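You operate a simulated robot arm through the tools that you are given. There is no shell and no other tool. Be economical: measure what you need, move in short steps, check, and stop when the job is done.

You run a simulated robot arm. Do the job below in one go: nothing can be reset, and whatever is moved stays where it is left.

TASK
Clean the splash and the smudge off the window-side mirror.
Fine: wet the blue cloth at the cold tap under it for the splash, buff the smudge with the grey one, which stays dry; tap off, both cloths go back.

Only the result counts: the job must be done as asked and must still hold three seconds after the hand-in. Knocking over, shifting, dropping, spilling or breaking anything else fails it. Flat cloth is picked up by pressing the open fingertips on it (5 to 10 N) and closing them slowly along it; thin cloth reads only 2 to 8 mm in the jaws.

THE ROBOT
A 6-joint arm with a two-finger parallel gripper, fixed in place. Base frame: the origin is at the foot of the arm, x ahead of it, y to its left, z up; the work surface is at about z = 880. Lengths are in mm, angles in degrees, forces in N, time in s.
With the tool pointing down near the work surface it reaches from about 360 to 820 mm from the base axis. Its first joint turns from -166.0 to 166.0 degrees. Payload 3.91 kg.
The tool frame sits at the grasp point between the pads (the TCP): z along the fingers, y along the line on which they close. The tips reach 30 mm beyond it. Largest opening 110 mm; finger width 20, thickness 10; the body of the gripper, 48 by 112 mm, starts 55 mm behind the TCP.
Orientation is that of the tool frame in the base frame, as a unit quaternion [x, y, z, w]. With the fingers straight down and closing along the base's y, the tool's x points along the base's -x, its y along +y and its z along -z.

THE INTERFACE
- The arm moves only by the tool step_arm. Its argument "motion" is one flat list of numbers, 6 for each row, row after row: the shift along the tool's x, y, z in mm, then the turn, a rotation vector about the tool's x, y, z in degrees. In form: [tx, ty, tz, wx, wy, wz, tx, ty, tz, wx, wy, wz, ...]. A call has 1 to 10 rows; each row is the pose to reach, as a shift and turn from the pose commanded when the call began, along the tool's axes at that moment. "jaw" is the closure in counts, from 0 (fully open) to 255 (shut), set as the call begins (left out, the last holds). A row lasts 0.2 s, in which the tool goes at most 50 mm and 8.6 degrees; a call with a longer step from one row to the next is refused whole, and so is a gripper value outside its range. A pose out of reach is approached as far as the arm can. The call stops where the force on the tool passes 50 N (or 10 N more than at its start, if that is more) or the arm is blocked; 0.2 s more then pass. The fingers move at their own pace (about 45 mm/s each) and stop on an object; they squeeze with about 40 N. The grip force told is the motor's: it shows also when the fingers shut on nothing. Time passes only in rows, and 0.2 s behind the last, so rows that repeat a pose let the fingers close. It gives the time, the measured TCP pose, the force on the tool (base axes), the opening and the grip force at its end, in the units of the frame above (readings bear some noise).
- Cameras (640 x 400 px; columns grow to the right, rows downward): "scene" is fixed at [399.5, -500.4, 1635.6]; the picture's right is [0.89, -0.46, 0.00], its down [-0.37, -0.72, -0.59] and it looks along [0.27, 0.53, -0.80] (base axes); focal length 218 px, centre (320, 200). "wrist" rides on the gripper at [-36, 0, -57] in the tool frame; the picture's right is [0.00, -1.00, 0.00], its down [0.97, 0.00, -0.24] and it looks along [0.24, 0.00, 0.97] (tool axes); focal length 218 px, centre (320, 200). There is no depth. A picture from a camera that has moved, and an enlarged one, comes with that camera's place and axes in the base frame and with its lens.
- snapshot(camera): a new picture of that camera. The clock stands still meanwhile.
- raise_lower(by): slides the trunk up (or, below 0, down) by that many mm; the arm rides with it, the base frame stays. It gives what a move gives, with no picture.
- enlarge(camera, box): a new picture of the part [left, top, right, bottom] of that camera's present view, enlarged. The clock stands still meanwhile.
- finish_job(): hands the job in; it is judged then, once.

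Work in short steps. Places have to be worked out from the pictures, the camera data and where the tool is seen: move nearer, look again, correct. Check each grasp and each placing, and mend what went wrong. You have 120 turns and 68 pictures in all, those below and enlarged ones among them. Open the gripper and draw the arm clear of the work before you hand the job in, unless the task says otherwise; then end with one line.

The tools are called after "Call:" by a JSON object that holds its "method" and its "body". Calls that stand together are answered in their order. step_arm: Moves the arm, as the interface text tells. Its arguments: {"type":"object","properties":{"motion":{"type":"array"},"jaw":{"type":"number"}},"required":["motion"]} The other tools are called the same way: raise_lower (by) slides the trunk up or down; snapshot (camera) takes a picture; enlarge (camera, box) takes an enlarged picture of a part of a camera's view; finish_job () hands the job in.

At the start:

```text
clock: 0.0
tool_pos: [430.8, -191.5, 1425.3]
orientation: [0.0, 1.0, 0.001, 0.0]
contact_force: [0.9, 0.2, -0.4]
opening: 110.1
finger_force: 0.2
trunk travel left (down, up): [-575.0, 35.0]
```

scene: 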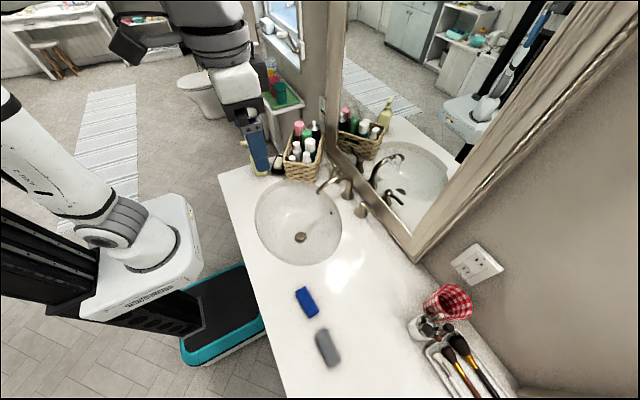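
wrist: 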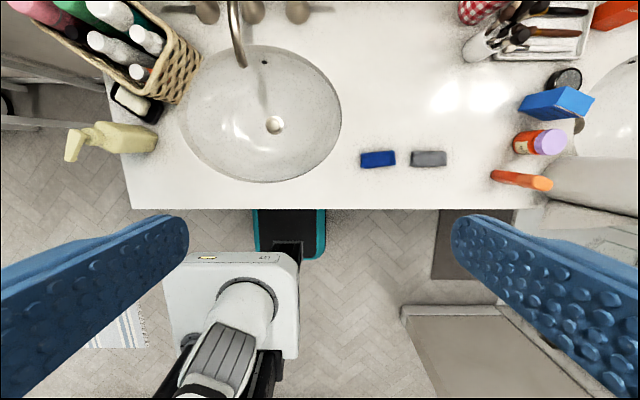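

The wrist view puts the blue cloth near (433,-349) and the grey one near (436,-488), with the basin centred near (545,-49). I'll look closely at the taps and the mirror before moving.

Call:
{"method": "enlarge", "body": {"camera": "scene", "box": [240, 120, 440, 245]}}

Call:
{"method": "enlarge", "body": {"camera": "scene", "box": [320, 0, 640, 200]}}

Call:
{"method": "enlarge", "body": {"camera": "wrist", "box": [160, 0, 360, 125]}}

```text
3.20 times, centred on (340, 182) of scene
camera zoom: at [399.5, -500.4, 1635.6], right [0.89, -0.46, 0.0], down [-0.37, -0.72, -0.59], along [0.27, 0.53, -0.8], focal length 696 px, centre (256, 256)
```

zoom: 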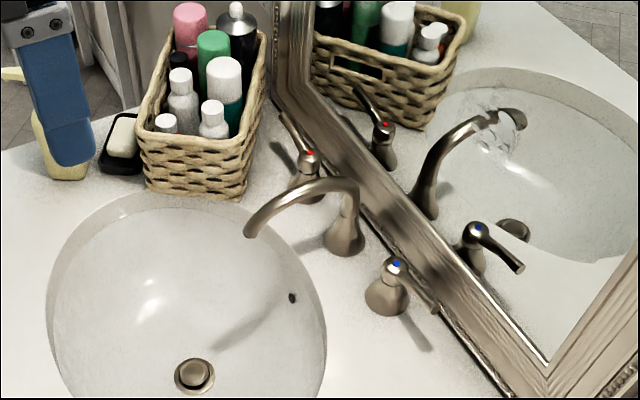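

```text
2.00 times, centred on (480, 100) of scene
camera zoom: at [399.5, -500.4, 1635.6], right [0.89, -0.46, 0.0], down [-0.37, -0.72, -0.59], along [0.27, 0.53, -0.8], focal length 435 px, centre (0, 400)
```

zoom: 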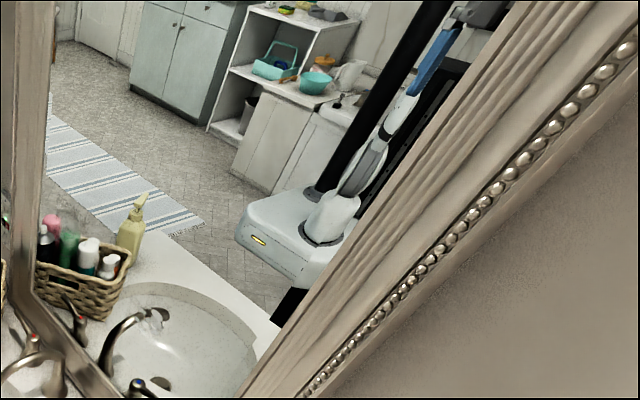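

```text
3.20 times, centred on (260, 62) of wrist
camera zoom: at [466.8, -192.0, 1483.6], right [0.0, -1.0, 0.0], down [-0.97, 0.0, 0.24], along [-0.24, 0.0, -0.97], focal length 698 px, centre (512, 640)
```

zoom: 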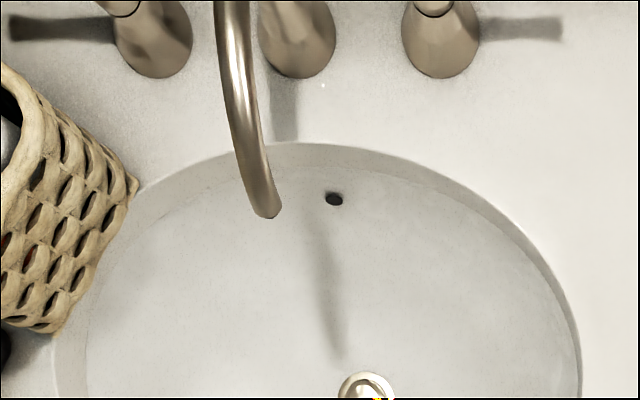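

The right-hand tap (blue dot, at about (755,-139)) is the cold one. The mirror seems to carry a faint splash near (y≈-170, z≈1170). I'll turn the tool towards the mirror to see it straight on.

Call:
{"method": "step_arm", "body": {"motion": [-8, 0, 10, 0, -8.5, 0, -16, 0, 20, 0, -17, 0, -24, 0, 30, 0, -25.5, 0, -32, 0, 40, 0, -34, 0, -40, 0, 50, 0, -42.5, 0, -48, 0, 60, 0, -51, 0, -56, 0, 70, 0, -59.5, 0, -64, 0, 80, 0, -68, 0, -72, 0, 90, 0, -76.5, 0, -80, 0, 100, 0, -85, 0]}}

Call:
{"method": "snapshot", "body": {"camera": "wrist"}}

```text
clock: 2.2
tool_pos: [512.5, -192.0, 1325.5]
orientation: [0.0, 0.737, 0.0, 0.675]
contact_force: [-0.1, -0.7, 0.0]
opening: 110.0
finger_force: 0.1
trunk travel left (down, up): [-575.0, 35.0]
```

```text
62 pictures are left
camera wrist: at [458.0, -192.1, 1366.5], right [0.0, -1.0, 0.0], down [-0.32, 0.0, -0.95], along [0.95, 0.0, -0.32], focal length 218 px, centre (320, 200)
```

wrist: 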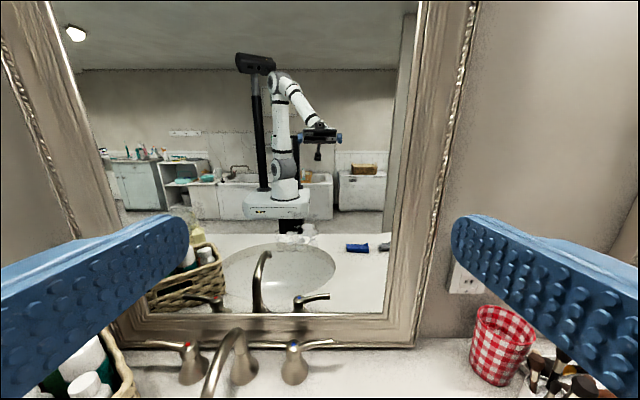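

The mirror is fully in view. I'll enlarge it in parts to find the marks.

Call:
{"method": "enlarge", "body": {"camera": "wrist", "box": [180, 190, 420, 340]}}

Call:
{"method": "enlarge", "body": {"camera": "wrist", "box": [60, 20, 420, 245]}}

```text
2.67 times, centred on (300, 265) of wrist
camera zoom: at [458.0, -192.1, 1366.5], right [0.0, -1.0, 0.0], down [-0.32, 0.0, -0.95], along [0.95, 0.0, -0.32], focal length 582 px, centre (373, 27)
```

zoom: 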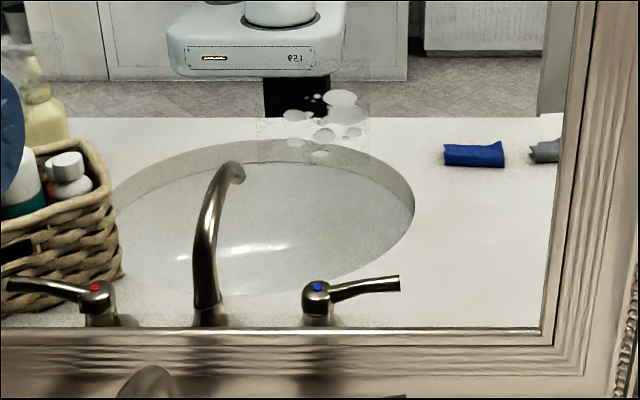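

```text
1.78 times, centred on (240, 132) of wrist
camera zoom: at [458.0, -192.1, 1366.5], right [0.0, -1.0, 0.0], down [-0.32, 0.0, -0.95], along [0.95, 0.0, -0.32], focal length 388 px, centre (462, 320)
```

zoom: 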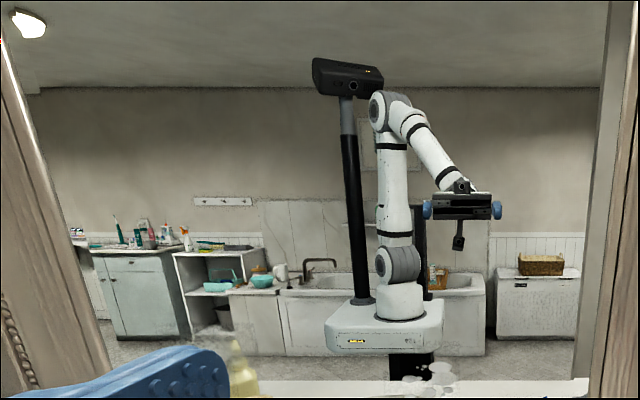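

The splash is at about wrist pixel (300,235). There may be a faint smear at the left edge behind the finger, so I'll shift left and lower to look.

Call:
{"method": "step_arm", "body": {"motion": [25, 40, 0, 0, -2.5, 0, 50, 80, 0, 0, -5, 0, 75, 120, 0, 0, -5, 0, 90, 140, 0, 0, -5, 0]}}

Call:
{"method": "snapshot", "body": {"camera": "wrist"}}

Call:
{"method": "enlarge", "body": {"camera": "wrist", "box": [160, 100, 480, 300]}}

```text
clock: 3.2
tool_pos: [529.4, -69.1, 1256.8]
orientation: [0.0, 0.707, 0.0, 0.707]
contact_force: [0.0, 0.6, 0.0]
opening: 110.2
finger_force: 0.1
out of reach, approached as far as the arm can: row 3, 4
trunk travel left (down, up): [-575.0, 35.0]
```

```text
59 pictures are left
camera wrist: at [472.9, -69.1, 1292.8], right [0.0, -1.0, 0.0], down [-0.24, 0.0, -0.97], along [0.97, 0.0, -0.24], focal length 218 px, centre (320, 200)
```

wrist: 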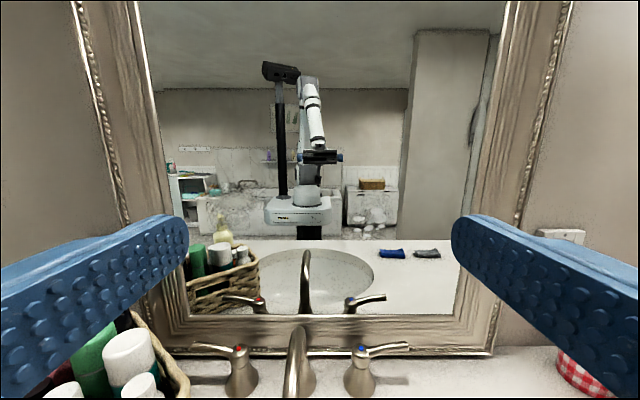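

```text
2.00 times, centred on (320, 200) of wrist
camera zoom: at [472.9, -69.1, 1292.8], right [0.0, -1.0, 0.0], down [-0.24, 0.0, -0.97], along [0.97, 0.0, -0.24], focal length 436 px, centre (320, 200)
```

zoom: 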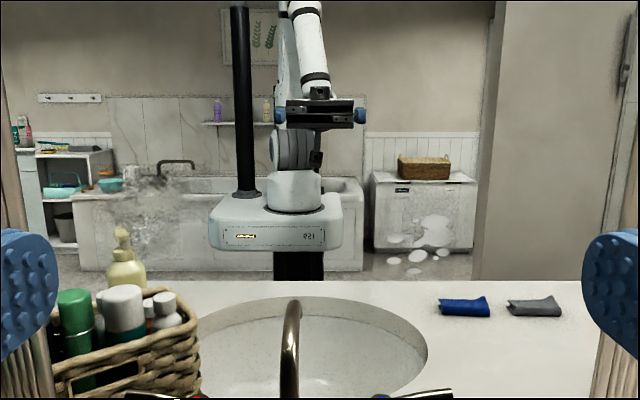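

Both marks are located on the glass at x≈817. The splash is around (y≈-157, z≈1173) and the hazy smudge around (y≈66, z≈1195). I'll buff dry with the grey cloth first so no water reaches it, so I'm swinging the tool down over the cloths.

Call:
{"method": "step_arm", "body": {"motion": [0, -40, -9, 0, 8.5, 0, 0, -80, -18, 0, 17, 0, 0, -120, -27, 0, 25.5, 0, 0, -160, -36, 0, 34, 0, 0, -200, -45, 0, 42.5, 0, 0, -240, -54, 0, 51, 0, 0, -280, -63, 0, 59.5, 0, 0, -320, -72, 0, 68, 0, 0, -360, -81, 0, 76.5, 0, 0, -400, -90, 0, 85, 0]}}

Call:
{"method": "step_arm", "body": {"motion": [0, -19, 0, 0, 5, 0, 0, -19, 0, 0, 5, 0]}}

Call:
{"method": "raise_lower", "body": {"by": -220}}

Call:
{"method": "snapshot", "body": {"camera": "wrist"}}

```text
clock: 5.4
tool_pos: [441.0, -471.4, 1254.5]
orientation: [0.001, 0.999, 0.001, 0.042]
contact_force: [0.1, -0.3, -0.1]
opening: 109.9
finger_force: 0.1
trunk travel left (down, up): [-575.0, 35.0]
```

```text
clock: 6.0
tool_pos: [440.4, -488.7, 1255.4]
orientation: [0.0, 1.0, 0.0, 0.0]
contact_force: [-0.2, -0.1, 0.0]
opening: 110.1
finger_force: 0.1
trunk travel left (down, up): [-575.0, 35.0]
```

```text
clock: 8.3
tool_pos: [440.4, -488.6, 1035.0]
orientation: [0.0, 1.0, 0.0, -0.001]
contact_force: [-0.3, -0.7, 0.2]
opening: 109.7
finger_force: 0.2
trunk travel left (down, up): [-355.0, 255.0]
```

```text
57 pictures are left
camera wrist: at [477.0, -488.2, 1092.6], right [0.0, -1.0, 0.0], down [-0.97, 0.0, 0.24], along [-0.24, 0.0, -0.97], focal length 218 px, centre (320, 200)
```

wrist: 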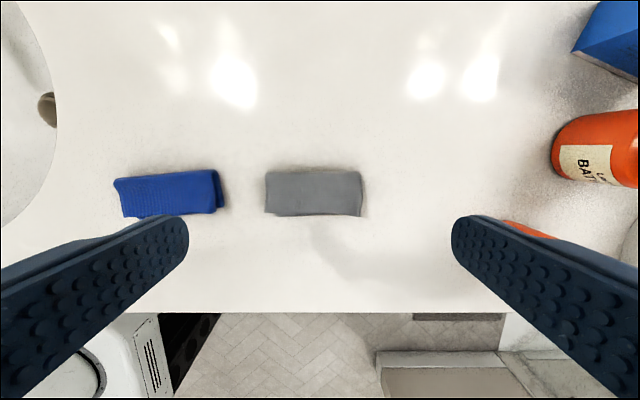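

The grey cloth is centred at about (432,-481) and is ~92 mm long in y and ~42 mm in x. I'm setting the jaw to about 60 mm so both tips land on the cloth, and coming down to just above it.

Call:
{"method": "step_arm", "body": {"motion": [4, 4, 35, 0, 0, 0, 8.4, 7.2, 70, 0, 0, 0, 8.4, 7.2, 95, 0, 0, 0, 8.4, 7.2, 105, 0, 0, 0, 8.4, 7.2, 105, 0, 0, 0], "jaw": 116}}

Call:
{"method": "snapshot", "body": {"camera": "wrist"}}

```text
clock: 9.5
tool_pos: [432.3, -480.3, 935.0]
orientation: [0.0, 1.0, -0.004, 0.003]
contact_force: [2.3, -3.1, 37.6]
opening: 59.8
finger_force: 0.0
trunk travel left (down, up): [-355.0, 255.0]
```

```text
56 pictures are left
camera wrist: at [467.8, -479.5, 993.5], right [0.0, -1.0, 0.01], down [-0.97, 0.0, 0.23], along [-0.23, -0.01, -0.97], focal length 218 px, centre (320, 200)
```

wrist: 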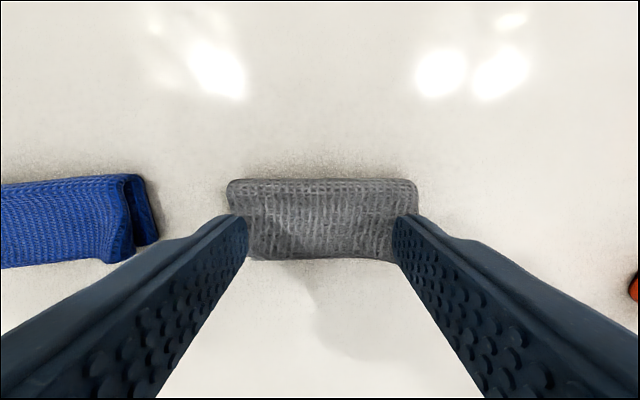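

It's already pressing with 38 N, so the cloth is thicker than I judged. I'll ease up until it reads 5–10 N.

Call:
{"method": "step_arm", "body": {"motion": [0, 0, -3.5, 0, 0, 0, 0, 0, -3.5, 0, 0, 0]}}

```text
clock: 10.1
tool_pos: [432.5, -479.8, 936.4]
orientation: [0.0, 1.0, -0.001, 0.001]
contact_force: [4.2, -2.9, 32.5]
opening: 59.8
finger_force: 0.0
trunk travel left (down, up): [-355.0, 255.0]
```

Call:
{"method": "step_arm", "body": {"motion": [0, 0, -3, 0, 0, 0, 0, 0, -3, 0, 0, 0]}}

```text
clock: 10.7
tool_pos: [432.2, -479.8, 936.1]
orientation: [0.0, 1.0, 0.0, -0.001]
contact_force: [-0.2, 2.2, 15.6]
opening: 59.9
finger_force: 0.1
trunk travel left (down, up): [-355.0, 255.0]
```

Call:
{"method": "step_arm", "body": {"motion": [0, 0, -1.3, 0, 0, 0, 0, 0, -1.3, 0, 0, 0]}}

```text
clock: 11.3
tool_pos: [432.1, -480.8, 936.7]
orientation: [0.0, 1.0, 0.001, 0.0]
contact_force: [-1.3, 1.4, 2.9]
opening: 60.1
finger_force: 0.1
trunk travel left (down, up): [-355.0, 255.0]
```

That reads 3 N. I'll press about 0.6 mm further and start closing in small increments.

Call:
{"method": "step_arm", "body": {"motion": [0, 0, 0.6, 0, 0, 0, 0, 0, 0.6, 0, 0, 0]}}

Call:
{"method": "step_arm", "body": {"motion": [0, 0, 0, 0, 0, 0, 0, 0, 0, 0, 0, 0], "jaw": 130}}

```text
clock: 11.9
tool_pos: [432.0, -481.2, 938.4]
orientation: [0.0, 1.0, 0.0, 0.0]
contact_force: [-0.3, 0.0, 1.0]
opening: 60.0
finger_force: 0.0
trunk travel left (down, up): [-355.0, 255.0]
```

```text
clock: 12.5
tool_pos: [432.1, -482.6, 937.3]
orientation: [-0.001, 1.0, 0.0, 0.0]
contact_force: [0.4, 0.4, -0.7]
opening: 54.0
finger_force: 0.1
trunk travel left (down, up): [-355.0, 255.0]
```

Call:
{"method": "step_arm", "body": {"motion": [0, 0, 1.2, 0, 0, 0, 0, 0, 1.2, 0, 0, 0, 0, 0, 1.2, 0, 0, 0]}}

```text
clock: 13.3
tool_pos: [432.0, -481.7, 936.5]
orientation: [0.0, 1.0, 0.0, 0.0]
contact_force: [-0.2, -0.6, 7.1]
opening: 53.8
finger_force: 0.0
trunk travel left (down, up): [-355.0, 255.0]
```

Now it reads 7 N. I'll close slowly while holding that height.

Call:
{"method": "step_arm", "body": {"motion": [0, 0, 0, 0, 0, 0, 0, 0, 0, 0, 0, 0], "jaw": 145}}

Call:
{"method": "step_arm", "body": {"motion": [0, 0, 0, 0, 0, 0, 0, 0, 0, 0, 0, 0], "jaw": 160}}

```text
clock: 13.9
tool_pos: [432.5, -480.7, 936.1]
orientation: [0.0, 1.0, -0.001, -0.001]
contact_force: [-0.3, 0.6, 7.7]
opening: 49.3
finger_force: 2.1
trunk travel left (down, up): [-355.0, 255.0]
```

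```text
clock: 14.5
tool_pos: [431.6, -481.2, 936.0]
orientation: [0.001, 1.0, 0.001, 0.0]
contact_force: [0.2, -1.7, 10.0]
opening: 43.5
finger_force: 2.4
trunk travel left (down, up): [-355.0, 255.0]
```

Call:
{"method": "step_arm", "body": {"motion": [0, 0, -0.3, 0, 0, 0, 0, 0, -0.3, 0, 0, 0], "jaw": 175}}

Call:
{"method": "step_arm", "body": {"motion": [0, 0, 0, 0, 0, 0, 0, 0, 0, 0, 0, 0], "jaw": 190}}

Call:
{"method": "enlarge", "body": {"camera": "wrist", "box": [160, 100, 480, 300]}}

```text
clock: 15.1
tool_pos: [432.1, -480.4, 937.0]
orientation: [0.0, 1.0, 0.0, 0.0]
contact_force: [0.3, -0.8, 9.1]
opening: 36.8
finger_force: 2.5
trunk travel left (down, up): [-355.0, 255.0]
```

```text
clock: 15.7
tool_pos: [431.4, -481.1, 937.7]
orientation: [-0.001, 1.0, 0.0, 0.0]
contact_force: [-0.1, -1.3, 9.6]
opening: 30.1
finger_force: 2.2
trunk travel left (down, up): [-355.0, 255.0]
```

```text
2.00 times, centred on (320, 200) of wrist
camera zoom: at [468.3, -480.4, 994.1], right [0.0, -1.0, 0.0], down [-0.97, 0.0, 0.24], along [-0.24, 0.0, -0.97], focal length 436 px, centre (320, 200)
```

zoom: 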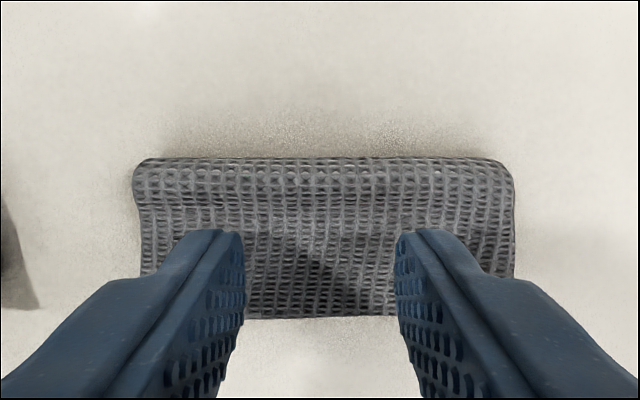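

Call:
{"method": "step_arm", "body": {"motion": [0, 0, 0, 0, 0, 0, 0, 0, 0, 0, 0, 0], "jaw": 205}}

Call:
{"method": "step_arm", "body": {"motion": [0, 0, 0, 0, 0, 0, 0, 0, 0, 0, 0, 0], "jaw": 220}}

Call:
{"method": "step_arm", "body": {"motion": [0, 0, 0, 0, 0, 0, 0, 0, 0, 0, 0, 0], "jaw": 235}}

Call:
{"method": "step_arm", "body": {"motion": [0, 0, 0, 0, 0, 0, 0, 0, 0, 0, 0, 0, 0, 0, 0, 0, 0, 0], "jaw": 255}}

Call:
{"method": "enlarge", "body": {"camera": "wrist", "box": [160, 100, 480, 300]}}

```text
clock: 16.3
tool_pos: [432.3, -481.1, 937.6]
orientation: [0.0, 1.0, 0.001, 0.0]
contact_force: [-0.5, -1.5, 9.1]
opening: 23.8
finger_force: 2.1
trunk travel left (down, up): [-355.0, 255.0]
```

```text
clock: 16.9
tool_pos: [432.5, -482.0, 935.9]
orientation: [0.0, 1.0, 0.001, -0.001]
contact_force: [-0.8, -1.9, 9.6]
opening: 17.5
finger_force: 2.1
trunk travel left (down, up): [-355.0, 255.0]
```

```text
clock: 17.5
tool_pos: [432.0, -480.8, 937.8]
orientation: [-0.001, 1.0, 0.0, 0.0]
contact_force: [0.0, 0.6, 8.4]
opening: 10.8
finger_force: 1.9
trunk travel left (down, up): [-355.0, 255.0]
```

```text
clock: 18.3
tool_pos: [433.1, -480.7, 937.7]
orientation: [0.0, 1.0, 0.0, 0.0]
contact_force: [-0.5, -2.4, 9.4]
opening: 0.0
finger_force: 38.1
trunk travel left (down, up): [-355.0, 255.0]
```

```text
2.00 times, centred on (320, 200) of wrist
camera zoom: at [468.3, -480.4, 994.1], right [0.0, -1.0, 0.0], down [-0.97, 0.0, 0.24], along [-0.24, 0.0, -0.97], focal length 436 px, centre (320, 200)
```

zoom: 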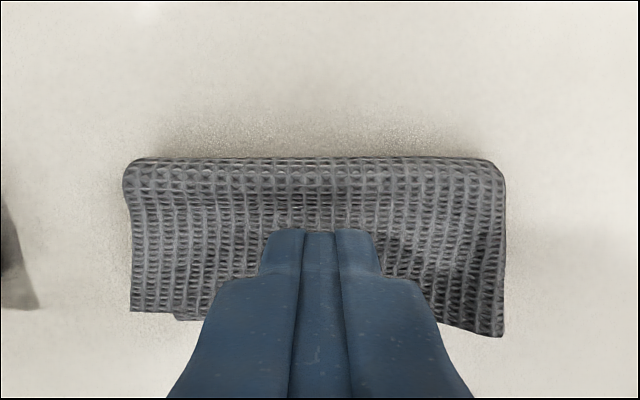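

The jaws read 0 mm, so the fingers slid over the cloth without gathering it. I'll open, lift off, and look at how the cloth is folded.

Call:
{"method": "step_arm", "body": {"motion": [0, 0, -30, 0, 0, 0, 0, 0, -60, 0, 0, 0]}}

Call:
{"method": "enlarge", "body": {"camera": "scene", "box": [270, 270, 370, 380]}}

Call:
{"method": "enlarge", "body": {"camera": "wrist", "box": [60, 100, 460, 350]}}

```text
clock: 18.9
tool_pos: [433.3, -481.2, 997.1]
orientation: [0.0, 1.0, 0.001, 0.0]
contact_force: [0.3, -0.2, -0.3]
opening: 0.0
finger_force: 37.8
trunk travel left (down, up): [-355.0, 255.0]
```

```text
3.64 times, centred on (320, 325) of scene
camera zoom: at [399.5, -500.4, 1635.6], right [0.89, -0.46, 0.0], down [-0.37, -0.72, -0.59], along [0.27, 0.53, -0.8], focal length 791 px, centre (320, -254)
```

zoom: 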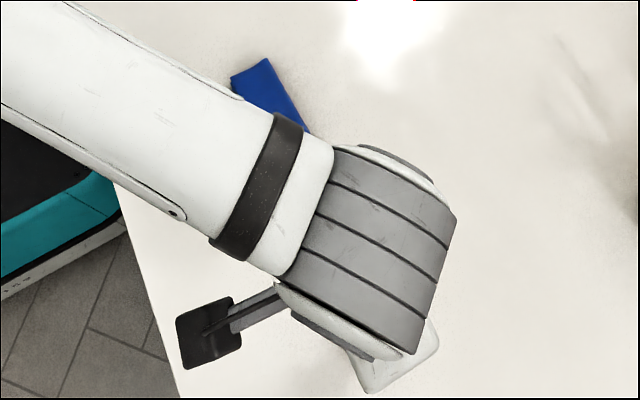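

```text
1.60 times, centred on (260, 225) of wrist
camera zoom: at [468.7, -481.2, 1054.1], right [0.0, -1.0, 0.0], down [-0.97, 0.0, 0.24], along [-0.24, 0.0, -0.97], focal length 349 px, centre (416, 160)
```

zoom: 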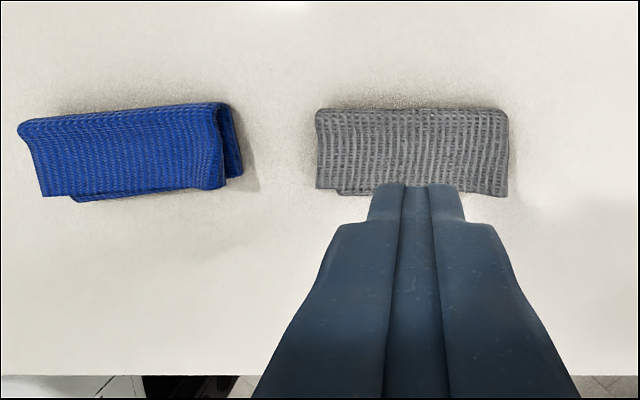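

From this angle the grey cloth is folded with a raised top layer that runs along y. Pinching across its short side (x) should catch it better. I'll open to about 75 mm and turn the tool 90°.

Call:
{"method": "step_arm", "body": {"motion": [0, 0, 0, 0, 0, 8.5, 0, 0, 0, 0, 0, 17, 0, 0, 0, 0, 0, 25.5, 0, 0, 0, 0, 0, 34, 0, 0, 0, 0, 0, 42.5, 0, 0, 0, 0, 0, 51, 0, 0, 0, 0, 0, 59.5, 0, 0, 0, 0, 0, 68, 0, 0, 0, 0, 0, 76.5, 0, 0, 0, 0, 0, 85], "jaw": 80}}

Call:
{"method": "step_arm", "body": {"motion": [0, 0, 0, 0, 0, 5]}}

Call:
{"method": "snapshot", "body": {"camera": "wrist"}}

```text
clock: 21.1
tool_pos: [432.7, -481.0, 996.1]
orientation: [0.677, 0.736, 0.0, -0.001]
contact_force: [0.5, -0.1, -0.1]
opening: 75.6
finger_force: 0.1
trunk travel left (down, up): [-355.0, 255.0]
```

```text
clock: 21.5
tool_pos: [432.9, -481.2, 997.3]
orientation: [0.708, 0.707, 0.0, 0.0]
contact_force: [0.0, -0.4, -0.1]
opening: 75.7
finger_force: 0.0
trunk travel left (down, up): [-355.0, 255.0]
```

```text
51 pictures are left
camera wrist: at [432.6, -517.1, 1053.7], right [-1.0, 0.0, 0.0], down [0.0, 0.97, 0.24], along [0.0, 0.24, -0.97], focal length 218 px, centre (320, 200)
```

wrist: 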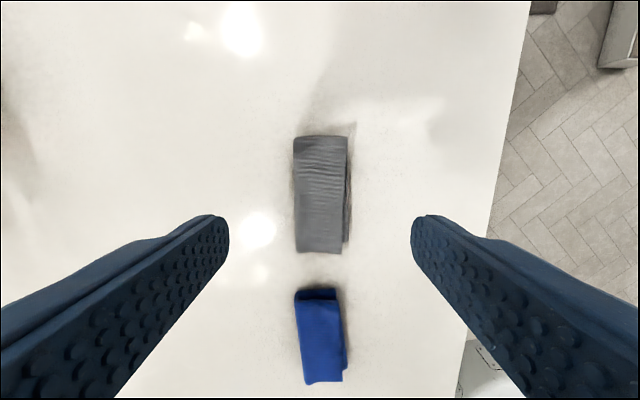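

The cloth sits centred between the fingers with about 16 mm of clearance each side. I'll lower straddling it and feel for the counter.

Call:
{"method": "step_arm", "body": {"motion": [0, 0, 30, 0, 0, 0, 0, 0, 55, 0, 0, 0, 0, 0, 63, 0, 0, 0, 0, 0, 70, 0, 0, 0]}}

```text
clock: 22.5
tool_pos: [433.7, -480.3, 926.2]
orientation: [0.707, 0.707, 0.0, 0.0]
contact_force: [-0.2, 0.1, 0.2]
opening: 75.3
finger_force: 0.0
trunk travel left (down, up): [-355.0, 255.0]
```

Call:
{"method": "step_arm", "body": {"motion": [0, 0, 3, 0, 0, 0, 0, 0, 6, 0, 0, 0, 0, 0, 9, 0, 0, 0]}}

```text
clock: 23.3
tool_pos: [431.9, -480.4, 917.3]
orientation: [0.707, 0.707, 0.001, 0.0]
contact_force: [-0.4, 0.3, 0.0]
opening: 75.3
finger_force: 0.2
trunk travel left (down, up): [-355.0, 255.0]
```

The tips are at about 887 with no contact, so the cloth stands about 25 mm tall. I'll go 3 mm lower and close gradually.

Call:
{"method": "step_arm", "body": {"motion": [0, 0, 3, 0, 0, 0, 0, 0, 3, 0, 0, 0], "jaw": 130}}

Call:
{"method": "step_arm", "body": {"motion": [0, 0, 0, 0, 0, 0, 0, 0, 0, 0, 0, 0], "jaw": 155}}

Call:
{"method": "step_arm", "body": {"motion": [0, 0, 0, 0, 0, 0, 0, 0, 0, 0, 0, 0], "jaw": 180}}

Call:
{"method": "enlarge", "body": {"camera": "wrist", "box": [160, 50, 480, 250]}}

```text
clock: 23.9
tool_pos: [431.4, -480.9, 913.8]
orientation: [0.707, 0.707, 0.0, 0.0]
contact_force: [1.1, 0.1, -1.3]
opening: 53.7
finger_force: 0.1
trunk travel left (down, up): [-355.0, 255.0]
```

```text
clock: 24.5
tool_pos: [432.4, -481.4, 915.2]
orientation: [0.707, 0.708, 0.0, 0.0]
contact_force: [0.4, 0.2, 0.6]
opening: 42.9
finger_force: 0.0
trunk travel left (down, up): [-355.0, 255.0]
```

```text
clock: 25.1
tool_pos: [433.0, -481.7, 914.4]
orientation: [0.707, 0.707, 0.0, 0.0]
contact_force: [-0.5, 0.0, 0.4]
opening: 37.6
finger_force: 40.2
trunk travel left (down, up): [-355.0, 255.0]
```

```text
2.00 times, centred on (320, 150) of wrist
camera zoom: at [432.6, -516.9, 971.8], right [-1.0, 0.0, 0.0], down [0.0, 0.97, 0.24], along [0.0, 0.24, -0.97], focal length 436 px, centre (320, 300)
```

zoom: 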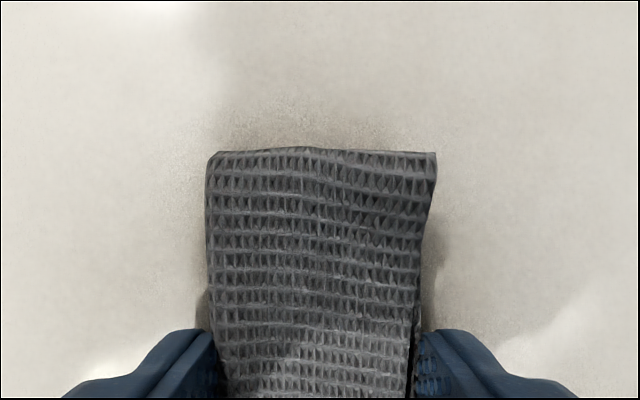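

The jaws stopped at 37.6 mm with a firm 40 N grip, so the folded cloth is held across its width. I'll lift a little to check.

Call:
{"method": "step_arm", "body": {"motion": [0, 0, -20, 0, 0, 0, 0, 0, -50, 0, 0, 0, 0, 0, -80, 0, 0, 0, 0, 0, -80, 0, 0, 0]}}

Call:
{"method": "snapshot", "body": {"camera": "wrist"}}

Call:
{"method": "snapshot", "body": {"camera": "scene"}}

```text
clock: 26.1
tool_pos: [432.4, -481.8, 994.9]
orientation: [0.707, 0.707, 0.0, 0.0]
contact_force: [0.6, 0.2, -0.5]
opening: 37.0
finger_force: 39.8
trunk travel left (down, up): [-355.0, 255.0]
```

```text
49 pictures are left
camera wrist: at [432.6, -517.1, 1052.6], right [-1.0, 0.0, 0.0], down [0.0, 0.97, 0.24], along [0.0, 0.24, -0.97], focal length 218 px, centre (320, 200)
```

wrist: 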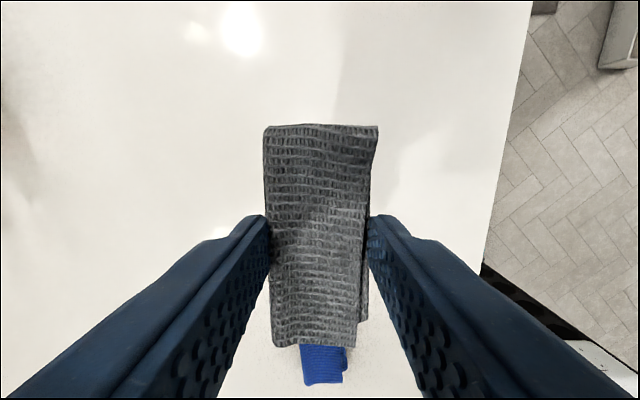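

```text
48 pictures are left
```

scene: 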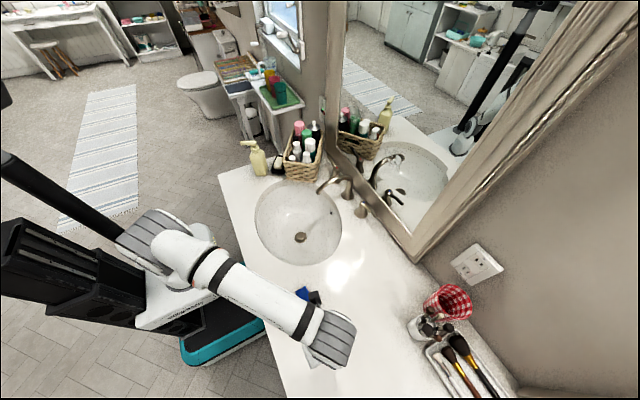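

The grey cloth is held and its underside sits just past the fingertips. I'll lift it, turn the tool to face the mirror, and swing to the left.

Call:
{"method": "step_arm", "body": {"motion": [10, 5, -30, -8.5, 0, 0, 30, 10, -60, -17, 0, 0, 60, 15, -90, -25.5, 0, 0, 100, 25, -120, -34, 0, 0, 140, 35, -150, -42.5, 0, 0, 180, 45, -180, -51, 0, 0, 220, 55, -200, -59.5, 0, 0, 260, 65, -210, -68, 0, 0, 300, 75, -215, -76.5, 0, 0, 340, 85, -215, -85, 0, 0]}}

Call:
{"method": "snapshot", "body": {"camera": "wrist"}}

```text
refused: row 4 steps farther than a row can; nothing moved
```

```text
47 pictures are left
camera wrist: at [432.6, -517.1, 1052.6], right [-1.0, 0.0, 0.0], down [0.0, 0.97, 0.24], along [0.0, 0.24, -0.97], focal length 218 px, centre (320, 200)
```

wrist: 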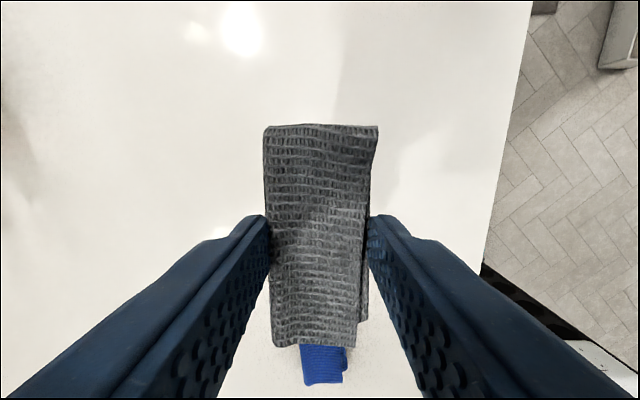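

That call was refused because one step was slightly too long. I'll send the same path with shorter steps.

Call:
{"method": "step_arm", "body": {"motion": [5, 5, -30, -8.5, 0, 0, 20, 10, -60, -17, 0, 0, 45, 16, -90, -25.5, 0, 0, 75, 24, -120, -34, 0, 0, 107, 33, -148, -42.5, 0, 0, 142, 43, -175, -51, 0, 0, 180, 54, -197, -59.5, 0, 0, 220, 65, -210, -68, 0, 0, 262, 76, -215, -76.5, 0, 0, 305, 85, -215, -85, 0, 0]}}

Call:
{"method": "snapshot", "body": {"camera": "wrist"}}

```text
clock: 28.3
tool_pos: [518.2, -174.4, 1209.6]
orientation: [0.521, 0.521, 0.477, 0.478]
contact_force: [0.3, 0.6, -0.9]
opening: 37.1
finger_force: 40.1
trunk travel left (down, up): [-355.0, 255.0]
```

```text
46 pictures are left
camera wrist: at [461.5, -210.9, 1214.4], right [-0.09, 0.0, -1.0], down [-0.24, 0.97, 0.02], along [0.97, 0.24, -0.09], focal length 218 px, centre (320, 200)
```

wrist: 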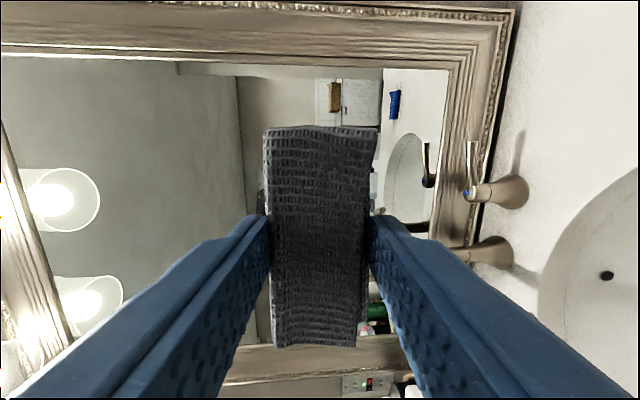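

I'm finishing the last 5° and moving across to the smudge's y at stand-off, around x≈700.

Call:
{"method": "step_arm", "body": {"motion": [40, 0, 15, -2.5, 0, 0, 80, 0, 40, -5, 0, 0, 120, 0, 65, -5, 0, 0, 160, 0, 95, -5, 0, 0, 200, 0, 125, -5, 0, 0, 240, 0, 150, -5, 0, 0, 240, 0, 180, -5, 0, 0]}}

Call:
{"method": "snapshot", "body": {"camera": "wrist"}}

Call:
{"method": "snapshot", "body": {"camera": "scene"}}

```text
clock: 29.9
tool_pos: [702.2, -4.9, 1213.5]
orientation: [0.489, 0.52, 0.511, 0.479]
contact_force: [0.5, -0.1, -0.9]
opening: 37.4
finger_force: 40.0
out of reach, approached as far as the arm can: row 4, 5, 6, 7
trunk travel left (down, up): [-355.0, 255.0]
```

```text
45 pictures are left
camera wrist: at [647.8, -43.9, 1214.7], right [-0.02, 0.0, -1.0], down [-0.3, 0.95, 0.0], along [0.95, 0.3, -0.02], focal length 218 px, centre (320, 200)
```

wrist: 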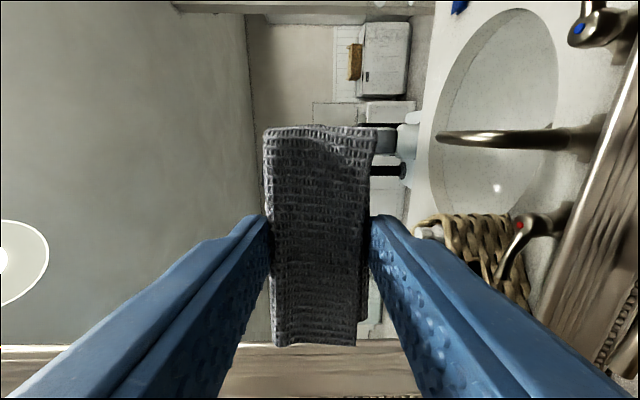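

```text
44 pictures are left
```

scene: 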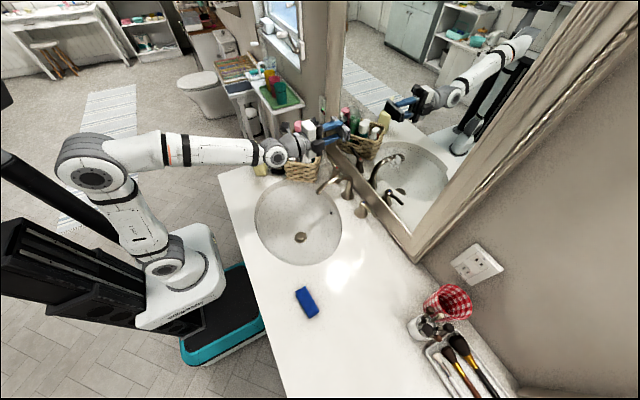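

It stopped short of y=66. The forearm is almost level and in line with the tool, which is likely a wrist singularity. Raising the trunk would slope the forearm, so I'll lift it 150 mm and bring the tool back down in height.

Call:
{"method": "raise_lower", "body": {"by": 150}}

Call:
{"method": "step_arm", "body": {"motion": [0, -20, 0, 0, 0, 0, 0, -50, 0, 0, 0, 0, 0, -90, 0, 0, 0, 0, 0, -120, 0, 0, 0, 0, 0, -150, 0, 0, 0, 0]}}

```text
clock: 31.7
tool_pos: [701.2, -5.1, 1364.0]
orientation: [0.487, 0.52, 0.512, 0.48]
contact_force: [-0.2, -0.3, -0.6]
opening: 36.9
finger_force: 39.9
trunk travel left (down, up): [-505.0, 105.0]
```

```text
clock: 32.9
tool_pos: [698.5, -30.0, 1218.1]
orientation: [0.485, 0.527, 0.515, 0.472]
contact_force: [0.3, -1.0, 0.8]
opening: 37.0
finger_force: 40.6
out of reach, approached as far as the arm can: row 2, 3, 4, 5
trunk travel left (down, up): [-505.0, 105.0]
```

The arm seems to be in a flipped wrist branch: pitching up with the forearm sloping down took it past the wrist singularity. I'll back out the way I came, then lower the trunk so the forearm slopes upward and the tool can pitch up without crossing it. First I'm retreating.

Call:
{"method": "step_arm", "body": {"motion": [-20, 10, -30, 0, 0, 0, -50, 20, -60, 0, 0, 0, -85, 30, -90, 0, 0, 0, -120, 40, -120, 0, 0, 0, -155, 50, -150, 0, 0, 0, -190, 50, -180, 0, 0, 0]}}

```text
clock: 34.3
tool_pos: [530.6, -231.4, 1272.7]
orientation: [0.488, 0.52, 0.512, 0.479]
contact_force: [0.4, 0.0, -0.4]
opening: 37.1
finger_force: 40.0
trunk travel left (down, up): [-505.0, 105.0]
```

Call:
{"method": "step_arm", "body": {"motion": [0, 6, 0, 8.49, -0.28, 0.27, 0, 12, 0, 16.98, -0.56, 0.55, 0, 18, 0, 25.47, -0.85, 0.82, 0, 24, 0, 33.96, -1.13, 1.1, 0, 30, 0, 42.45, -1.41, 1.37, 0, 36, 0, 50.94, -1.69, 1.64, 0, 42, 0, 59.43, -1.97, 1.92, 0, 48, 0, 67.92, -2.26, 2.19, 0, 54, 0, 76.41, -2.54, 2.47, 0, 60, 0, 84.9, -2.82, 2.74]}}

Call:
{"method": "step_arm", "body": {"motion": [0, 0, -25, 4.1, -0.14, 0.13, 0, 0, -50, 4.1, -0.14, 0.13]}}

Call:
{"method": "raise_lower", "body": {"by": -250}}

```text
clock: 36.5
tool_pos: [532.8, -230.1, 1332.3]
orientation: [0.706, 0.707, 0.025, 0.023]
contact_force: [0.4, -0.4, 0.0]
opening: 37.0
finger_force: 39.3
trunk travel left (down, up): [-505.0, 105.0]
```

```text
clock: 37.1
tool_pos: [528.9, -229.8, 1383.6]
orientation: [0.707, 0.707, -0.002, -0.001]
contact_force: [-0.2, 0.8, 0.3]
opening: 36.8
finger_force: 39.8
trunk travel left (down, up): [-505.0, 105.0]
```

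```text
clock: 39.7
tool_pos: [529.5, -231.5, 1132.7]
orientation: [0.707, 0.707, -0.001, 0.0]
contact_force: [-0.3, 0.6, -1.6]
opening: 36.9
finger_force: 40.2
trunk travel left (down, up): [-255.0, 355.0]
```

Call:
{"method": "step_arm", "body": {"motion": [0, 0, -45, 0, 0, 0, 0, 0, -90, 0, 0, 0, 0, 0, -135, 0, 0, 0, 0, 0, -180, 0, 0, 0]}}

Call:
{"method": "raise_lower", "body": {"by": -180}}

Call:
{"method": "snapshot", "body": {"camera": "scene"}}

```text
clock: 40.7
tool_pos: [494.4, -212.0, 1183.5]
orientation: [0.708, 0.706, 0.0, 0.0]
contact_force: [0.8, 1.0, 0.1]
opening: 36.8
finger_force: 40.0
out of reach, approached as far as the arm can: row 1, 2, 3, 4
trunk travel left (down, up): [-255.0, 355.0]
```

```text
clock: 42.7
tool_pos: [494.0, -211.9, 1003.2]
orientation: [0.708, 0.707, 0.0, 0.001]
contact_force: [-0.4, -0.1, 0.0]
opening: 37.0
finger_force: 40.0
trunk travel left (down, up): [-75.0, 535.0]
```

```text
43 pictures are left
```

scene: 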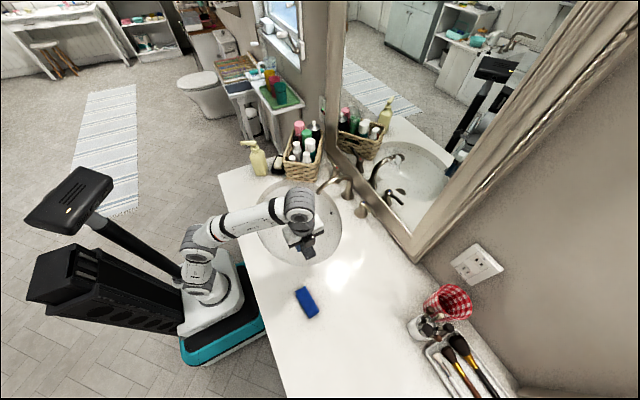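

The trunk is now low enough that the forearm slopes upward. I'll pitch the tool up to face the mirror while rising and moving left.

Call:
{"method": "step_arm", "body": {"motion": [20, 0, -20, -8.5, 0, 0, 42, 0, -40, -17, 0, 0, 64, 0, -60, -25.5, 0, 0, 86, 0, -80, -34, 0, 0, 108, 0, -100, -42.5, 0, 0, 130, 0, -120, -51, 0, 0, 152, 0, -140, -59.5, 0, 0, 174, 0, -160, -68, 0, 0, 196, 0, -180, -76.5, 0, 0, 212, 0, -195, -85, 0, 0]}}

```text
clock: 44.9
tool_pos: [493.5, 0.9, 1198.0]
orientation: [0.52, 0.521, 0.478, 0.479]
contact_force: [0.6, -0.4, 0.0]
opening: 37.0
finger_force: 39.8
trunk travel left (down, up): [-75.0, 535.0]
```

That worked. Next I'll finish the pitch, go to y=66, and advance to x≈720.

Call:
{"method": "step_arm", "body": {"motion": [15, 2, 20, -2.5, 0, 0, 30, 4, 50, -5, 0, 0, 45, 8, 90, -5, 0, 0, 60, 12, 130, -5, 0, 0, 65, 15, 170, -5, 0, 0, 65, 18, 210, -5, 0, 0, 65, 19, 225, -5, 0, 0]}}

Call:
{"method": "snapshot", "body": {"camera": "wrist"}}

Call:
{"method": "snapshot", "body": {"camera": "scene"}}

```text
clock: 46.5
tool_pos: [720.2, 64.7, 1198.4]
orientation: [0.5, 0.499, 0.499, 0.502]
contact_force: [0.5, -0.2, -1.0]
opening: 37.1
finger_force: 40.1
trunk travel left (down, up): [-75.0, 535.0]
```

```text
42 pictures are left
camera wrist: at [663.6, 29.4, 1198.1], right [0.0, 0.0, -1.0], down [-0.24, 0.97, 0.0], along [0.97, 0.24, 0.0], focal length 218 px, centre (320, 200)
```

wrist: 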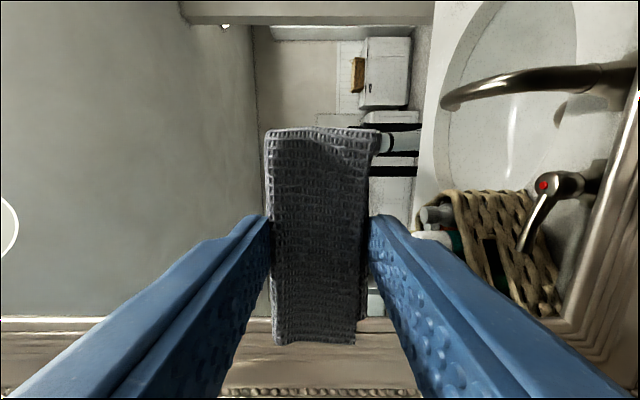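

```text
41 pictures are left
```

scene: 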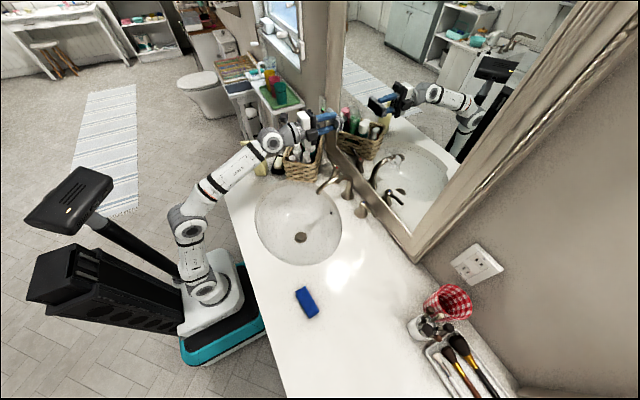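

The pose is good and the cloth spans y≈19–111, clear of the frame at ~165. I'll ease forward to the glass.

Call:
{"method": "step_arm", "body": {"motion": [0, 0, 25, 0, 0, 0, 0, 0, 45, 0, 0, 0, 0, 0, 50, 0, 0, 0, 0, 0, 55, 0, 0, 0, 0, 0, 58, 0, 0, 0, 0, 0, 61, 0, 0, 0]}}

```text
clock: 47.9
tool_pos: [781.4, 64.3, 1198.1]
orientation: [0.499, 0.5, 0.5, 0.502]
contact_force: [0.5, 0.5, 0.1]
opening: 37.2
finger_force: 40.1
trunk travel left (down, up): [-75.0, 535.0]
```

Call:
{"method": "step_arm", "body": {"motion": [0, 0, 2, 0, 0, 0, 0, 0, 4, 0, 0, 0, 0, 0, 5, 0, 0, 0]}}

```text
clock: 48.7
tool_pos: [786.5, 65.1, 1196.5]
orientation: [0.499, 0.5, 0.5, 0.501]
contact_force: [-0.4, -0.5, 0.4]
opening: 37.2
finger_force: 40.1
trunk travel left (down, up): [-75.0, 535.0]
```

Call:
{"method": "step_arm", "body": {"motion": [0, 0, 2, 0, 0, 0, 0, 0, 4, 0, 0, 0, 0, 0, 6, 0, 0, 0, 0, 0, 8, 0, 0, 0]}}

```text
clock: 49.7
tool_pos: [794.4, 64.9, 1197.4]
orientation: [0.5, 0.499, 0.5, 0.501]
contact_force: [0.2, -0.4, 0.2]
opening: 36.9
finger_force: 40.6
trunk travel left (down, up): [-75.0, 535.0]
```

Call:
{"method": "step_arm", "body": {"motion": [0, 0, 2, 0, 0, 0, 0, 0, 4, 0, 0, 0, 0, 0, 6, 0, 0, 0, 0, 0, 8, 0, 0, 0, 0, 0, 10, 0, 0, 0]}}

Call:
{"method": "enlarge", "body": {"camera": "scene", "box": [240, 70, 440, 195]}}

```text
clock: 50.9
tool_pos: [780.7, 62.7, 1221.8]
orientation: [0.493, 0.493, 0.507, 0.507]
contact_force: [-0.6, -0.4, 0.1]
opening: 37.0
finger_force: 40.5
trunk travel left (down, up): [-75.0, 535.0]
```

```text
3.20 times, centred on (340, 132) of scene
camera zoom: at [399.5, -500.4, 1635.6], right [0.89, -0.46, 0.0], down [-0.37, -0.72, -0.59], along [0.27, 0.53, -0.8], focal length 696 px, centre (256, 416)
```

zoom: 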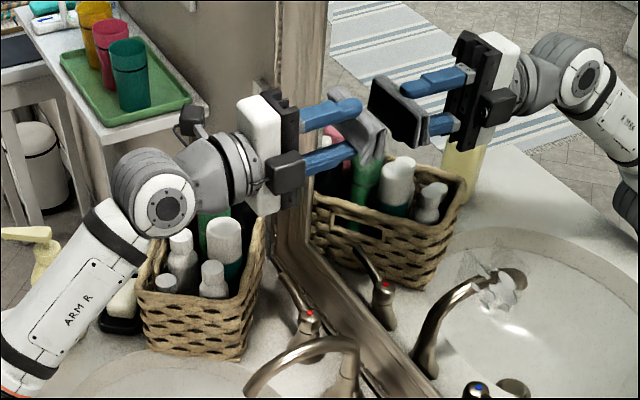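

The arm ran out of extension: it drifted up and back with no contact force. I'll back off, raise the trunk 50 mm to shorten the reach, and correct the height and pitch.

Call:
{"method": "step_arm", "body": {"motion": [0, 0, -20, 0, 0, 0, 0, 0, -50, 0, 0, 0]}}

Call:
{"method": "raise_lower", "body": {"by": 50}}

Call:
{"method": "step_arm", "body": {"motion": [0, -25, 0, 0, 0, 0, 0, -50, 0, 0, 0, 0]}}

```text
clock: 51.5
tool_pos: [755.8, 65.1, 1195.1]
orientation: [0.5, 0.5, 0.5, 0.5]
contact_force: [0.3, 0.0, -0.5]
opening: 37.1
finger_force: 40.2
trunk travel left (down, up): [-75.0, 535.0]
```

```text
clock: 52.4
tool_pos: [752.7, 63.8, 1247.9]
orientation: [0.5, 0.499, 0.5, 0.501]
contact_force: [0.1, -0.6, 0.0]
opening: 36.8
finger_force: 40.2
trunk travel left (down, up): [-125.0, 485.0]
```

```text
clock: 53.0
tool_pos: [753.4, 65.3, 1197.4]
orientation: [0.499, 0.5, 0.499, 0.502]
contact_force: [-0.1, 0.4, -0.5]
opening: 37.3
finger_force: 39.8
trunk travel left (down, up): [-125.0, 485.0]
```

The pose has recovered at (753,65,1197). I'm advancing again slowly.

Call:
{"method": "step_arm", "body": {"motion": [0, 0, 20, 0, 0, 0, 0, 0, 38, 0, 0, 0, 0, 0, 41, 0, 0, 0, 0, 0, 44, 0, 0, 0, 0, 0, 47, 0, 0, 0, 0, 0, 49, 0, 0, 0]}}

Call:
{"method": "step_arm", "body": {"motion": [0, 0, 1.5, 0, 0, 0, 0, 0, 3, 0, 0, 0, 0, 0, 3, 0, 0, 0]}}

```text
clock: 54.4
tool_pos: [800.9, 64.4, 1198.3]
orientation: [0.5, 0.499, 0.5, 0.501]
contact_force: [-24.0, 0.8, -9.9]
opening: 37.1
finger_force: 39.8
trunk travel left (down, up): [-125.0, 485.0]
```

```text
clock: 55.1
tool_pos: [800.2, 64.9, 1202.8]
orientation: [0.499, 0.499, 0.5, 0.501]
contact_force: [-34.2, 0.0, -10.5]
opening: 37.1
finger_force: 40.0
trunk travel left (down, up): [-125.0, 485.0]
stopped in row 3: the force on the tool passed its limit (the readings are from after the stop); the commanded pose is now the measured one
```

There's contact: with the TCP at 800 the glass is at about x=834. Corrected for that plane, the smudge is centred near (y 75, z 1190), spanning about 40–110 by 1150–1230. I'll ease off the pressure slightly and start vertical strokes.

Call:
{"method": "step_arm", "body": {"motion": [5, 0, -0.5, 0, 0, 0, 10, 0, -0.5, 0, 0, 0, 10, 0, -0.5, 0, 0, 0]}}

```text
clock: 55.9
tool_pos: [801.4, 72.1, 1200.9]
orientation: [0.499, 0.498, 0.502, 0.502]
contact_force: [-20.4, -14.2, 3.1]
opening: 37.2
finger_force: 40.1
trunk travel left (down, up): [-125.0, 485.0]
```

Call:
{"method": "step_arm", "body": {"motion": [0, 12, 0, 0, 0, 0, 0, 22, 0, 0, 0, 0, 0, 10, 0, 0, 0, 0, 0, -4, 0, 0, 0, 0, 0, -18, 0, 0, 0, 0, 0, -32, 0, 0, 0, 0, 0, -45, 0, 0, 0, 0, 0, -52, 0, 0, 0, 0, 0, -40, 0, 0, 0, 0, 0, -25, 0, 0, 0, 0]}}

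```text
clock: 56.2
tool_pos: [802.0, 74.2, 1203.7]
orientation: [0.502, 0.502, 0.497, 0.499]
contact_force: [-30.1, -6.0, -9.0]
opening: 37.1
finger_force: 40.6
trunk travel left (down, up): [-125.0, 485.0]
stopped in row 1: the force on the tool passed its limit (the readings are from after the stop); the commanded pose is now the measured one
```

Friction raised the force past the limit. I'll lower the pressure and use smaller steps.

Call:
{"method": "step_arm", "body": {"motion": [0, 0, -1.5, 0, 0, 0, 0, 0, -1.5, 0, 0, 0]}}

Call:
{"method": "step_arm", "body": {"motion": [0, 6, 0, 0, 0, 0, 0, 12, 0, 0, 0, 0, 0, 18, 0, 0, 0, 0, 0, 24, 0, 0, 0, 0, 0, 18, 0, 0, 0, 0, 0, 12, 0, 0, 0, 0, 0, 6, 0, 0, 0, 0, 0, 0, 0, 0, 0, 0, 0, -6, 0, 0, 0, 0, 0, -12, 0, 0, 0, 0]}}

```text
clock: 56.9
tool_pos: [802.3, 73.1, 1203.1]
orientation: [0.501, 0.502, 0.497, 0.5]
contact_force: [-16.3, -4.0, 2.6]
opening: 37.0
finger_force: 40.6
trunk travel left (down, up): [-125.0, 485.0]
```

```text
clock: 57.3
tool_pos: [803.1, 74.5, 1205.4]
orientation: [0.506, 0.504, 0.493, 0.497]
contact_force: [-29.0, -2.6, -9.4]
opening: 37.1
finger_force: 39.9
trunk travel left (down, up): [-125.0, 485.0]
stopped in row 2: the force on the tool passed its limit (the readings are from after the stop); the commanded pose is now the measured one
```

Call:
{"method": "step_arm", "body": {"motion": [0, 0, -3, -1.1, 0, 0, 0, 0, -5, -1.1, 0, 0, 0, 0, -5, -1.1, 0, 0]}}

Call:
{"method": "step_arm", "body": {"motion": [0, 0, 1, 0, 0, 0, 0, 0, 1.5, 0, 0, 0, 0, 0, 1.5, 0, 0, 0]}}

```text
clock: 58.1
tool_pos: [801.1, 75.9, 1202.2]
orientation: [0.501, 0.501, 0.498, 0.5]
contact_force: [-0.9, 1.4, 2.6]
opening: 37.0
finger_force: 40.2
trunk travel left (down, up): [-125.0, 485.0]
```

```text
clock: 58.9
tool_pos: [802.2, 75.3, 1203.1]
orientation: [0.501, 0.5, 0.499, 0.501]
contact_force: [-7.7, -0.5, -2.6]
opening: 37.0
finger_force: 39.9
trunk travel left (down, up): [-125.0, 485.0]
```

Now the load is a gentle 8 N. I'll stroke downwards first, then up, in fine steps.

Call:
{"method": "step_arm", "body": {"motion": [0, -6, 0, 0, 0, 0, 0, -12, 0, 0, 0, 0, 0, -18, 0, 0, 0, 0, 0, -24, 0, 0, 0, 0, 0, -30, 0, 0, 0, 0, 0, -36, 0, 0, 0, 0, 0, -41, 0, 0, 0, 0]}}

Call:
{"method": "step_arm", "body": {"motion": [0, 6, 0, 0, 0, 0, 0, 12, 0, 0, 0, 0, 0, 18, 0, 0, 0, 0, 0, 24, 0, 0, 0, 0, 0, 30, 0, 0, 0, 0, 0, 36, 0, 0, 0, 0, 0, 41, 0, 0, 0, 0]}}

```text
clock: 60.5
tool_pos: [801.3, 74.3, 1161.0]
orientation: [0.501, 0.501, 0.498, 0.5]
contact_force: [-4.0, 0.0, 2.3]
opening: 37.0
finger_force: 39.8
trunk travel left (down, up): [-125.0, 485.0]
```

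```text
clock: 62.1
tool_pos: [801.8, 74.9, 1203.2]
orientation: [0.501, 0.499, 0.498, 0.502]
contact_force: [-2.7, 0.5, -1.4]
opening: 37.0
finger_force: 40.2
trunk travel left (down, up): [-125.0, 485.0]
```

The strokes run freely now. I'll press a little more and go on: the upper part, then a pass with a sideways offset.

Call:
{"method": "step_arm", "body": {"motion": [0, 6, 0.7, 0, 0, 0, 0, 12, 0.7, 0, 0, 0, 0, 18, 0.7, 0, 0, 0, 0, 23, 0.7, 0, 0, 0, 6, 23, 0.7, 0, 0, 0, 6, 17, 0.7, 0, 0, 0, 6, 11, 0.7, 0, 0, 0, 6, 5, 0.7, 0, 0, 0, 6, -1, 0.7, 0, 0, 0, 6, -7, 0.7, 0, 0, 0]}}

Call:
{"method": "step_arm", "body": {"motion": [0, -6, 0, 0, 0, 0, 0, -12, 0, 0, 0, 0, 0, -18, 0, 0, 0, 0, 0, -24, 0, 0, 0, 0, 0, -30, 0, 0, 0, 0, 0, -36, 0, 0, 0, 0, 0, -42, 0, 0, 0, 0, -6, -42, 0, 0, 0, 0, -12, -42, 0, 0, 0, 0, -16, -42, 0, 0, 0, 0]}}

Call:
{"method": "step_arm", "body": {"motion": [0, 7, 0, 0, 0, 0, 0, 14, 0, 0, 0, 0, 0, 21, 0, 0, 0, 0, 0, 28, 0, 0, 0, 0, 0, 35, 0, 0, 0, 0, 0, 42, 0, 0, 0, 0, 0, 49, 0, 0, 0, 0, 0, 56, 0, 0, 0, 0, 0, 63, 0, 0, 0, 0, 0, 70, 0, 0, 0, 0]}}

```text
clock: 64.3
tool_pos: [803.0, 81.3, 1196.4]
orientation: [0.501, 0.501, 0.497, 0.501]
contact_force: [-4.3, 0.0, 2.5]
opening: 36.9
finger_force: 40.0
trunk travel left (down, up): [-125.0, 485.0]
```

```text
clock: 66.5
tool_pos: [803.1, 65.2, 1154.0]
orientation: [0.501, 0.501, 0.497, 0.501]
contact_force: [-3.2, 1.7, 0.2]
opening: 37.1
finger_force: 39.4
trunk travel left (down, up): [-125.0, 485.0]
```

```text
clock: 68.7
tool_pos: [803.1, 65.2, 1224.5]
orientation: [0.501, 0.501, 0.497, 0.5]
contact_force: [-11.6, 0.2, -9.2]
opening: 36.7
finger_force: 40.2
trunk travel left (down, up): [-125.0, 485.0]
```

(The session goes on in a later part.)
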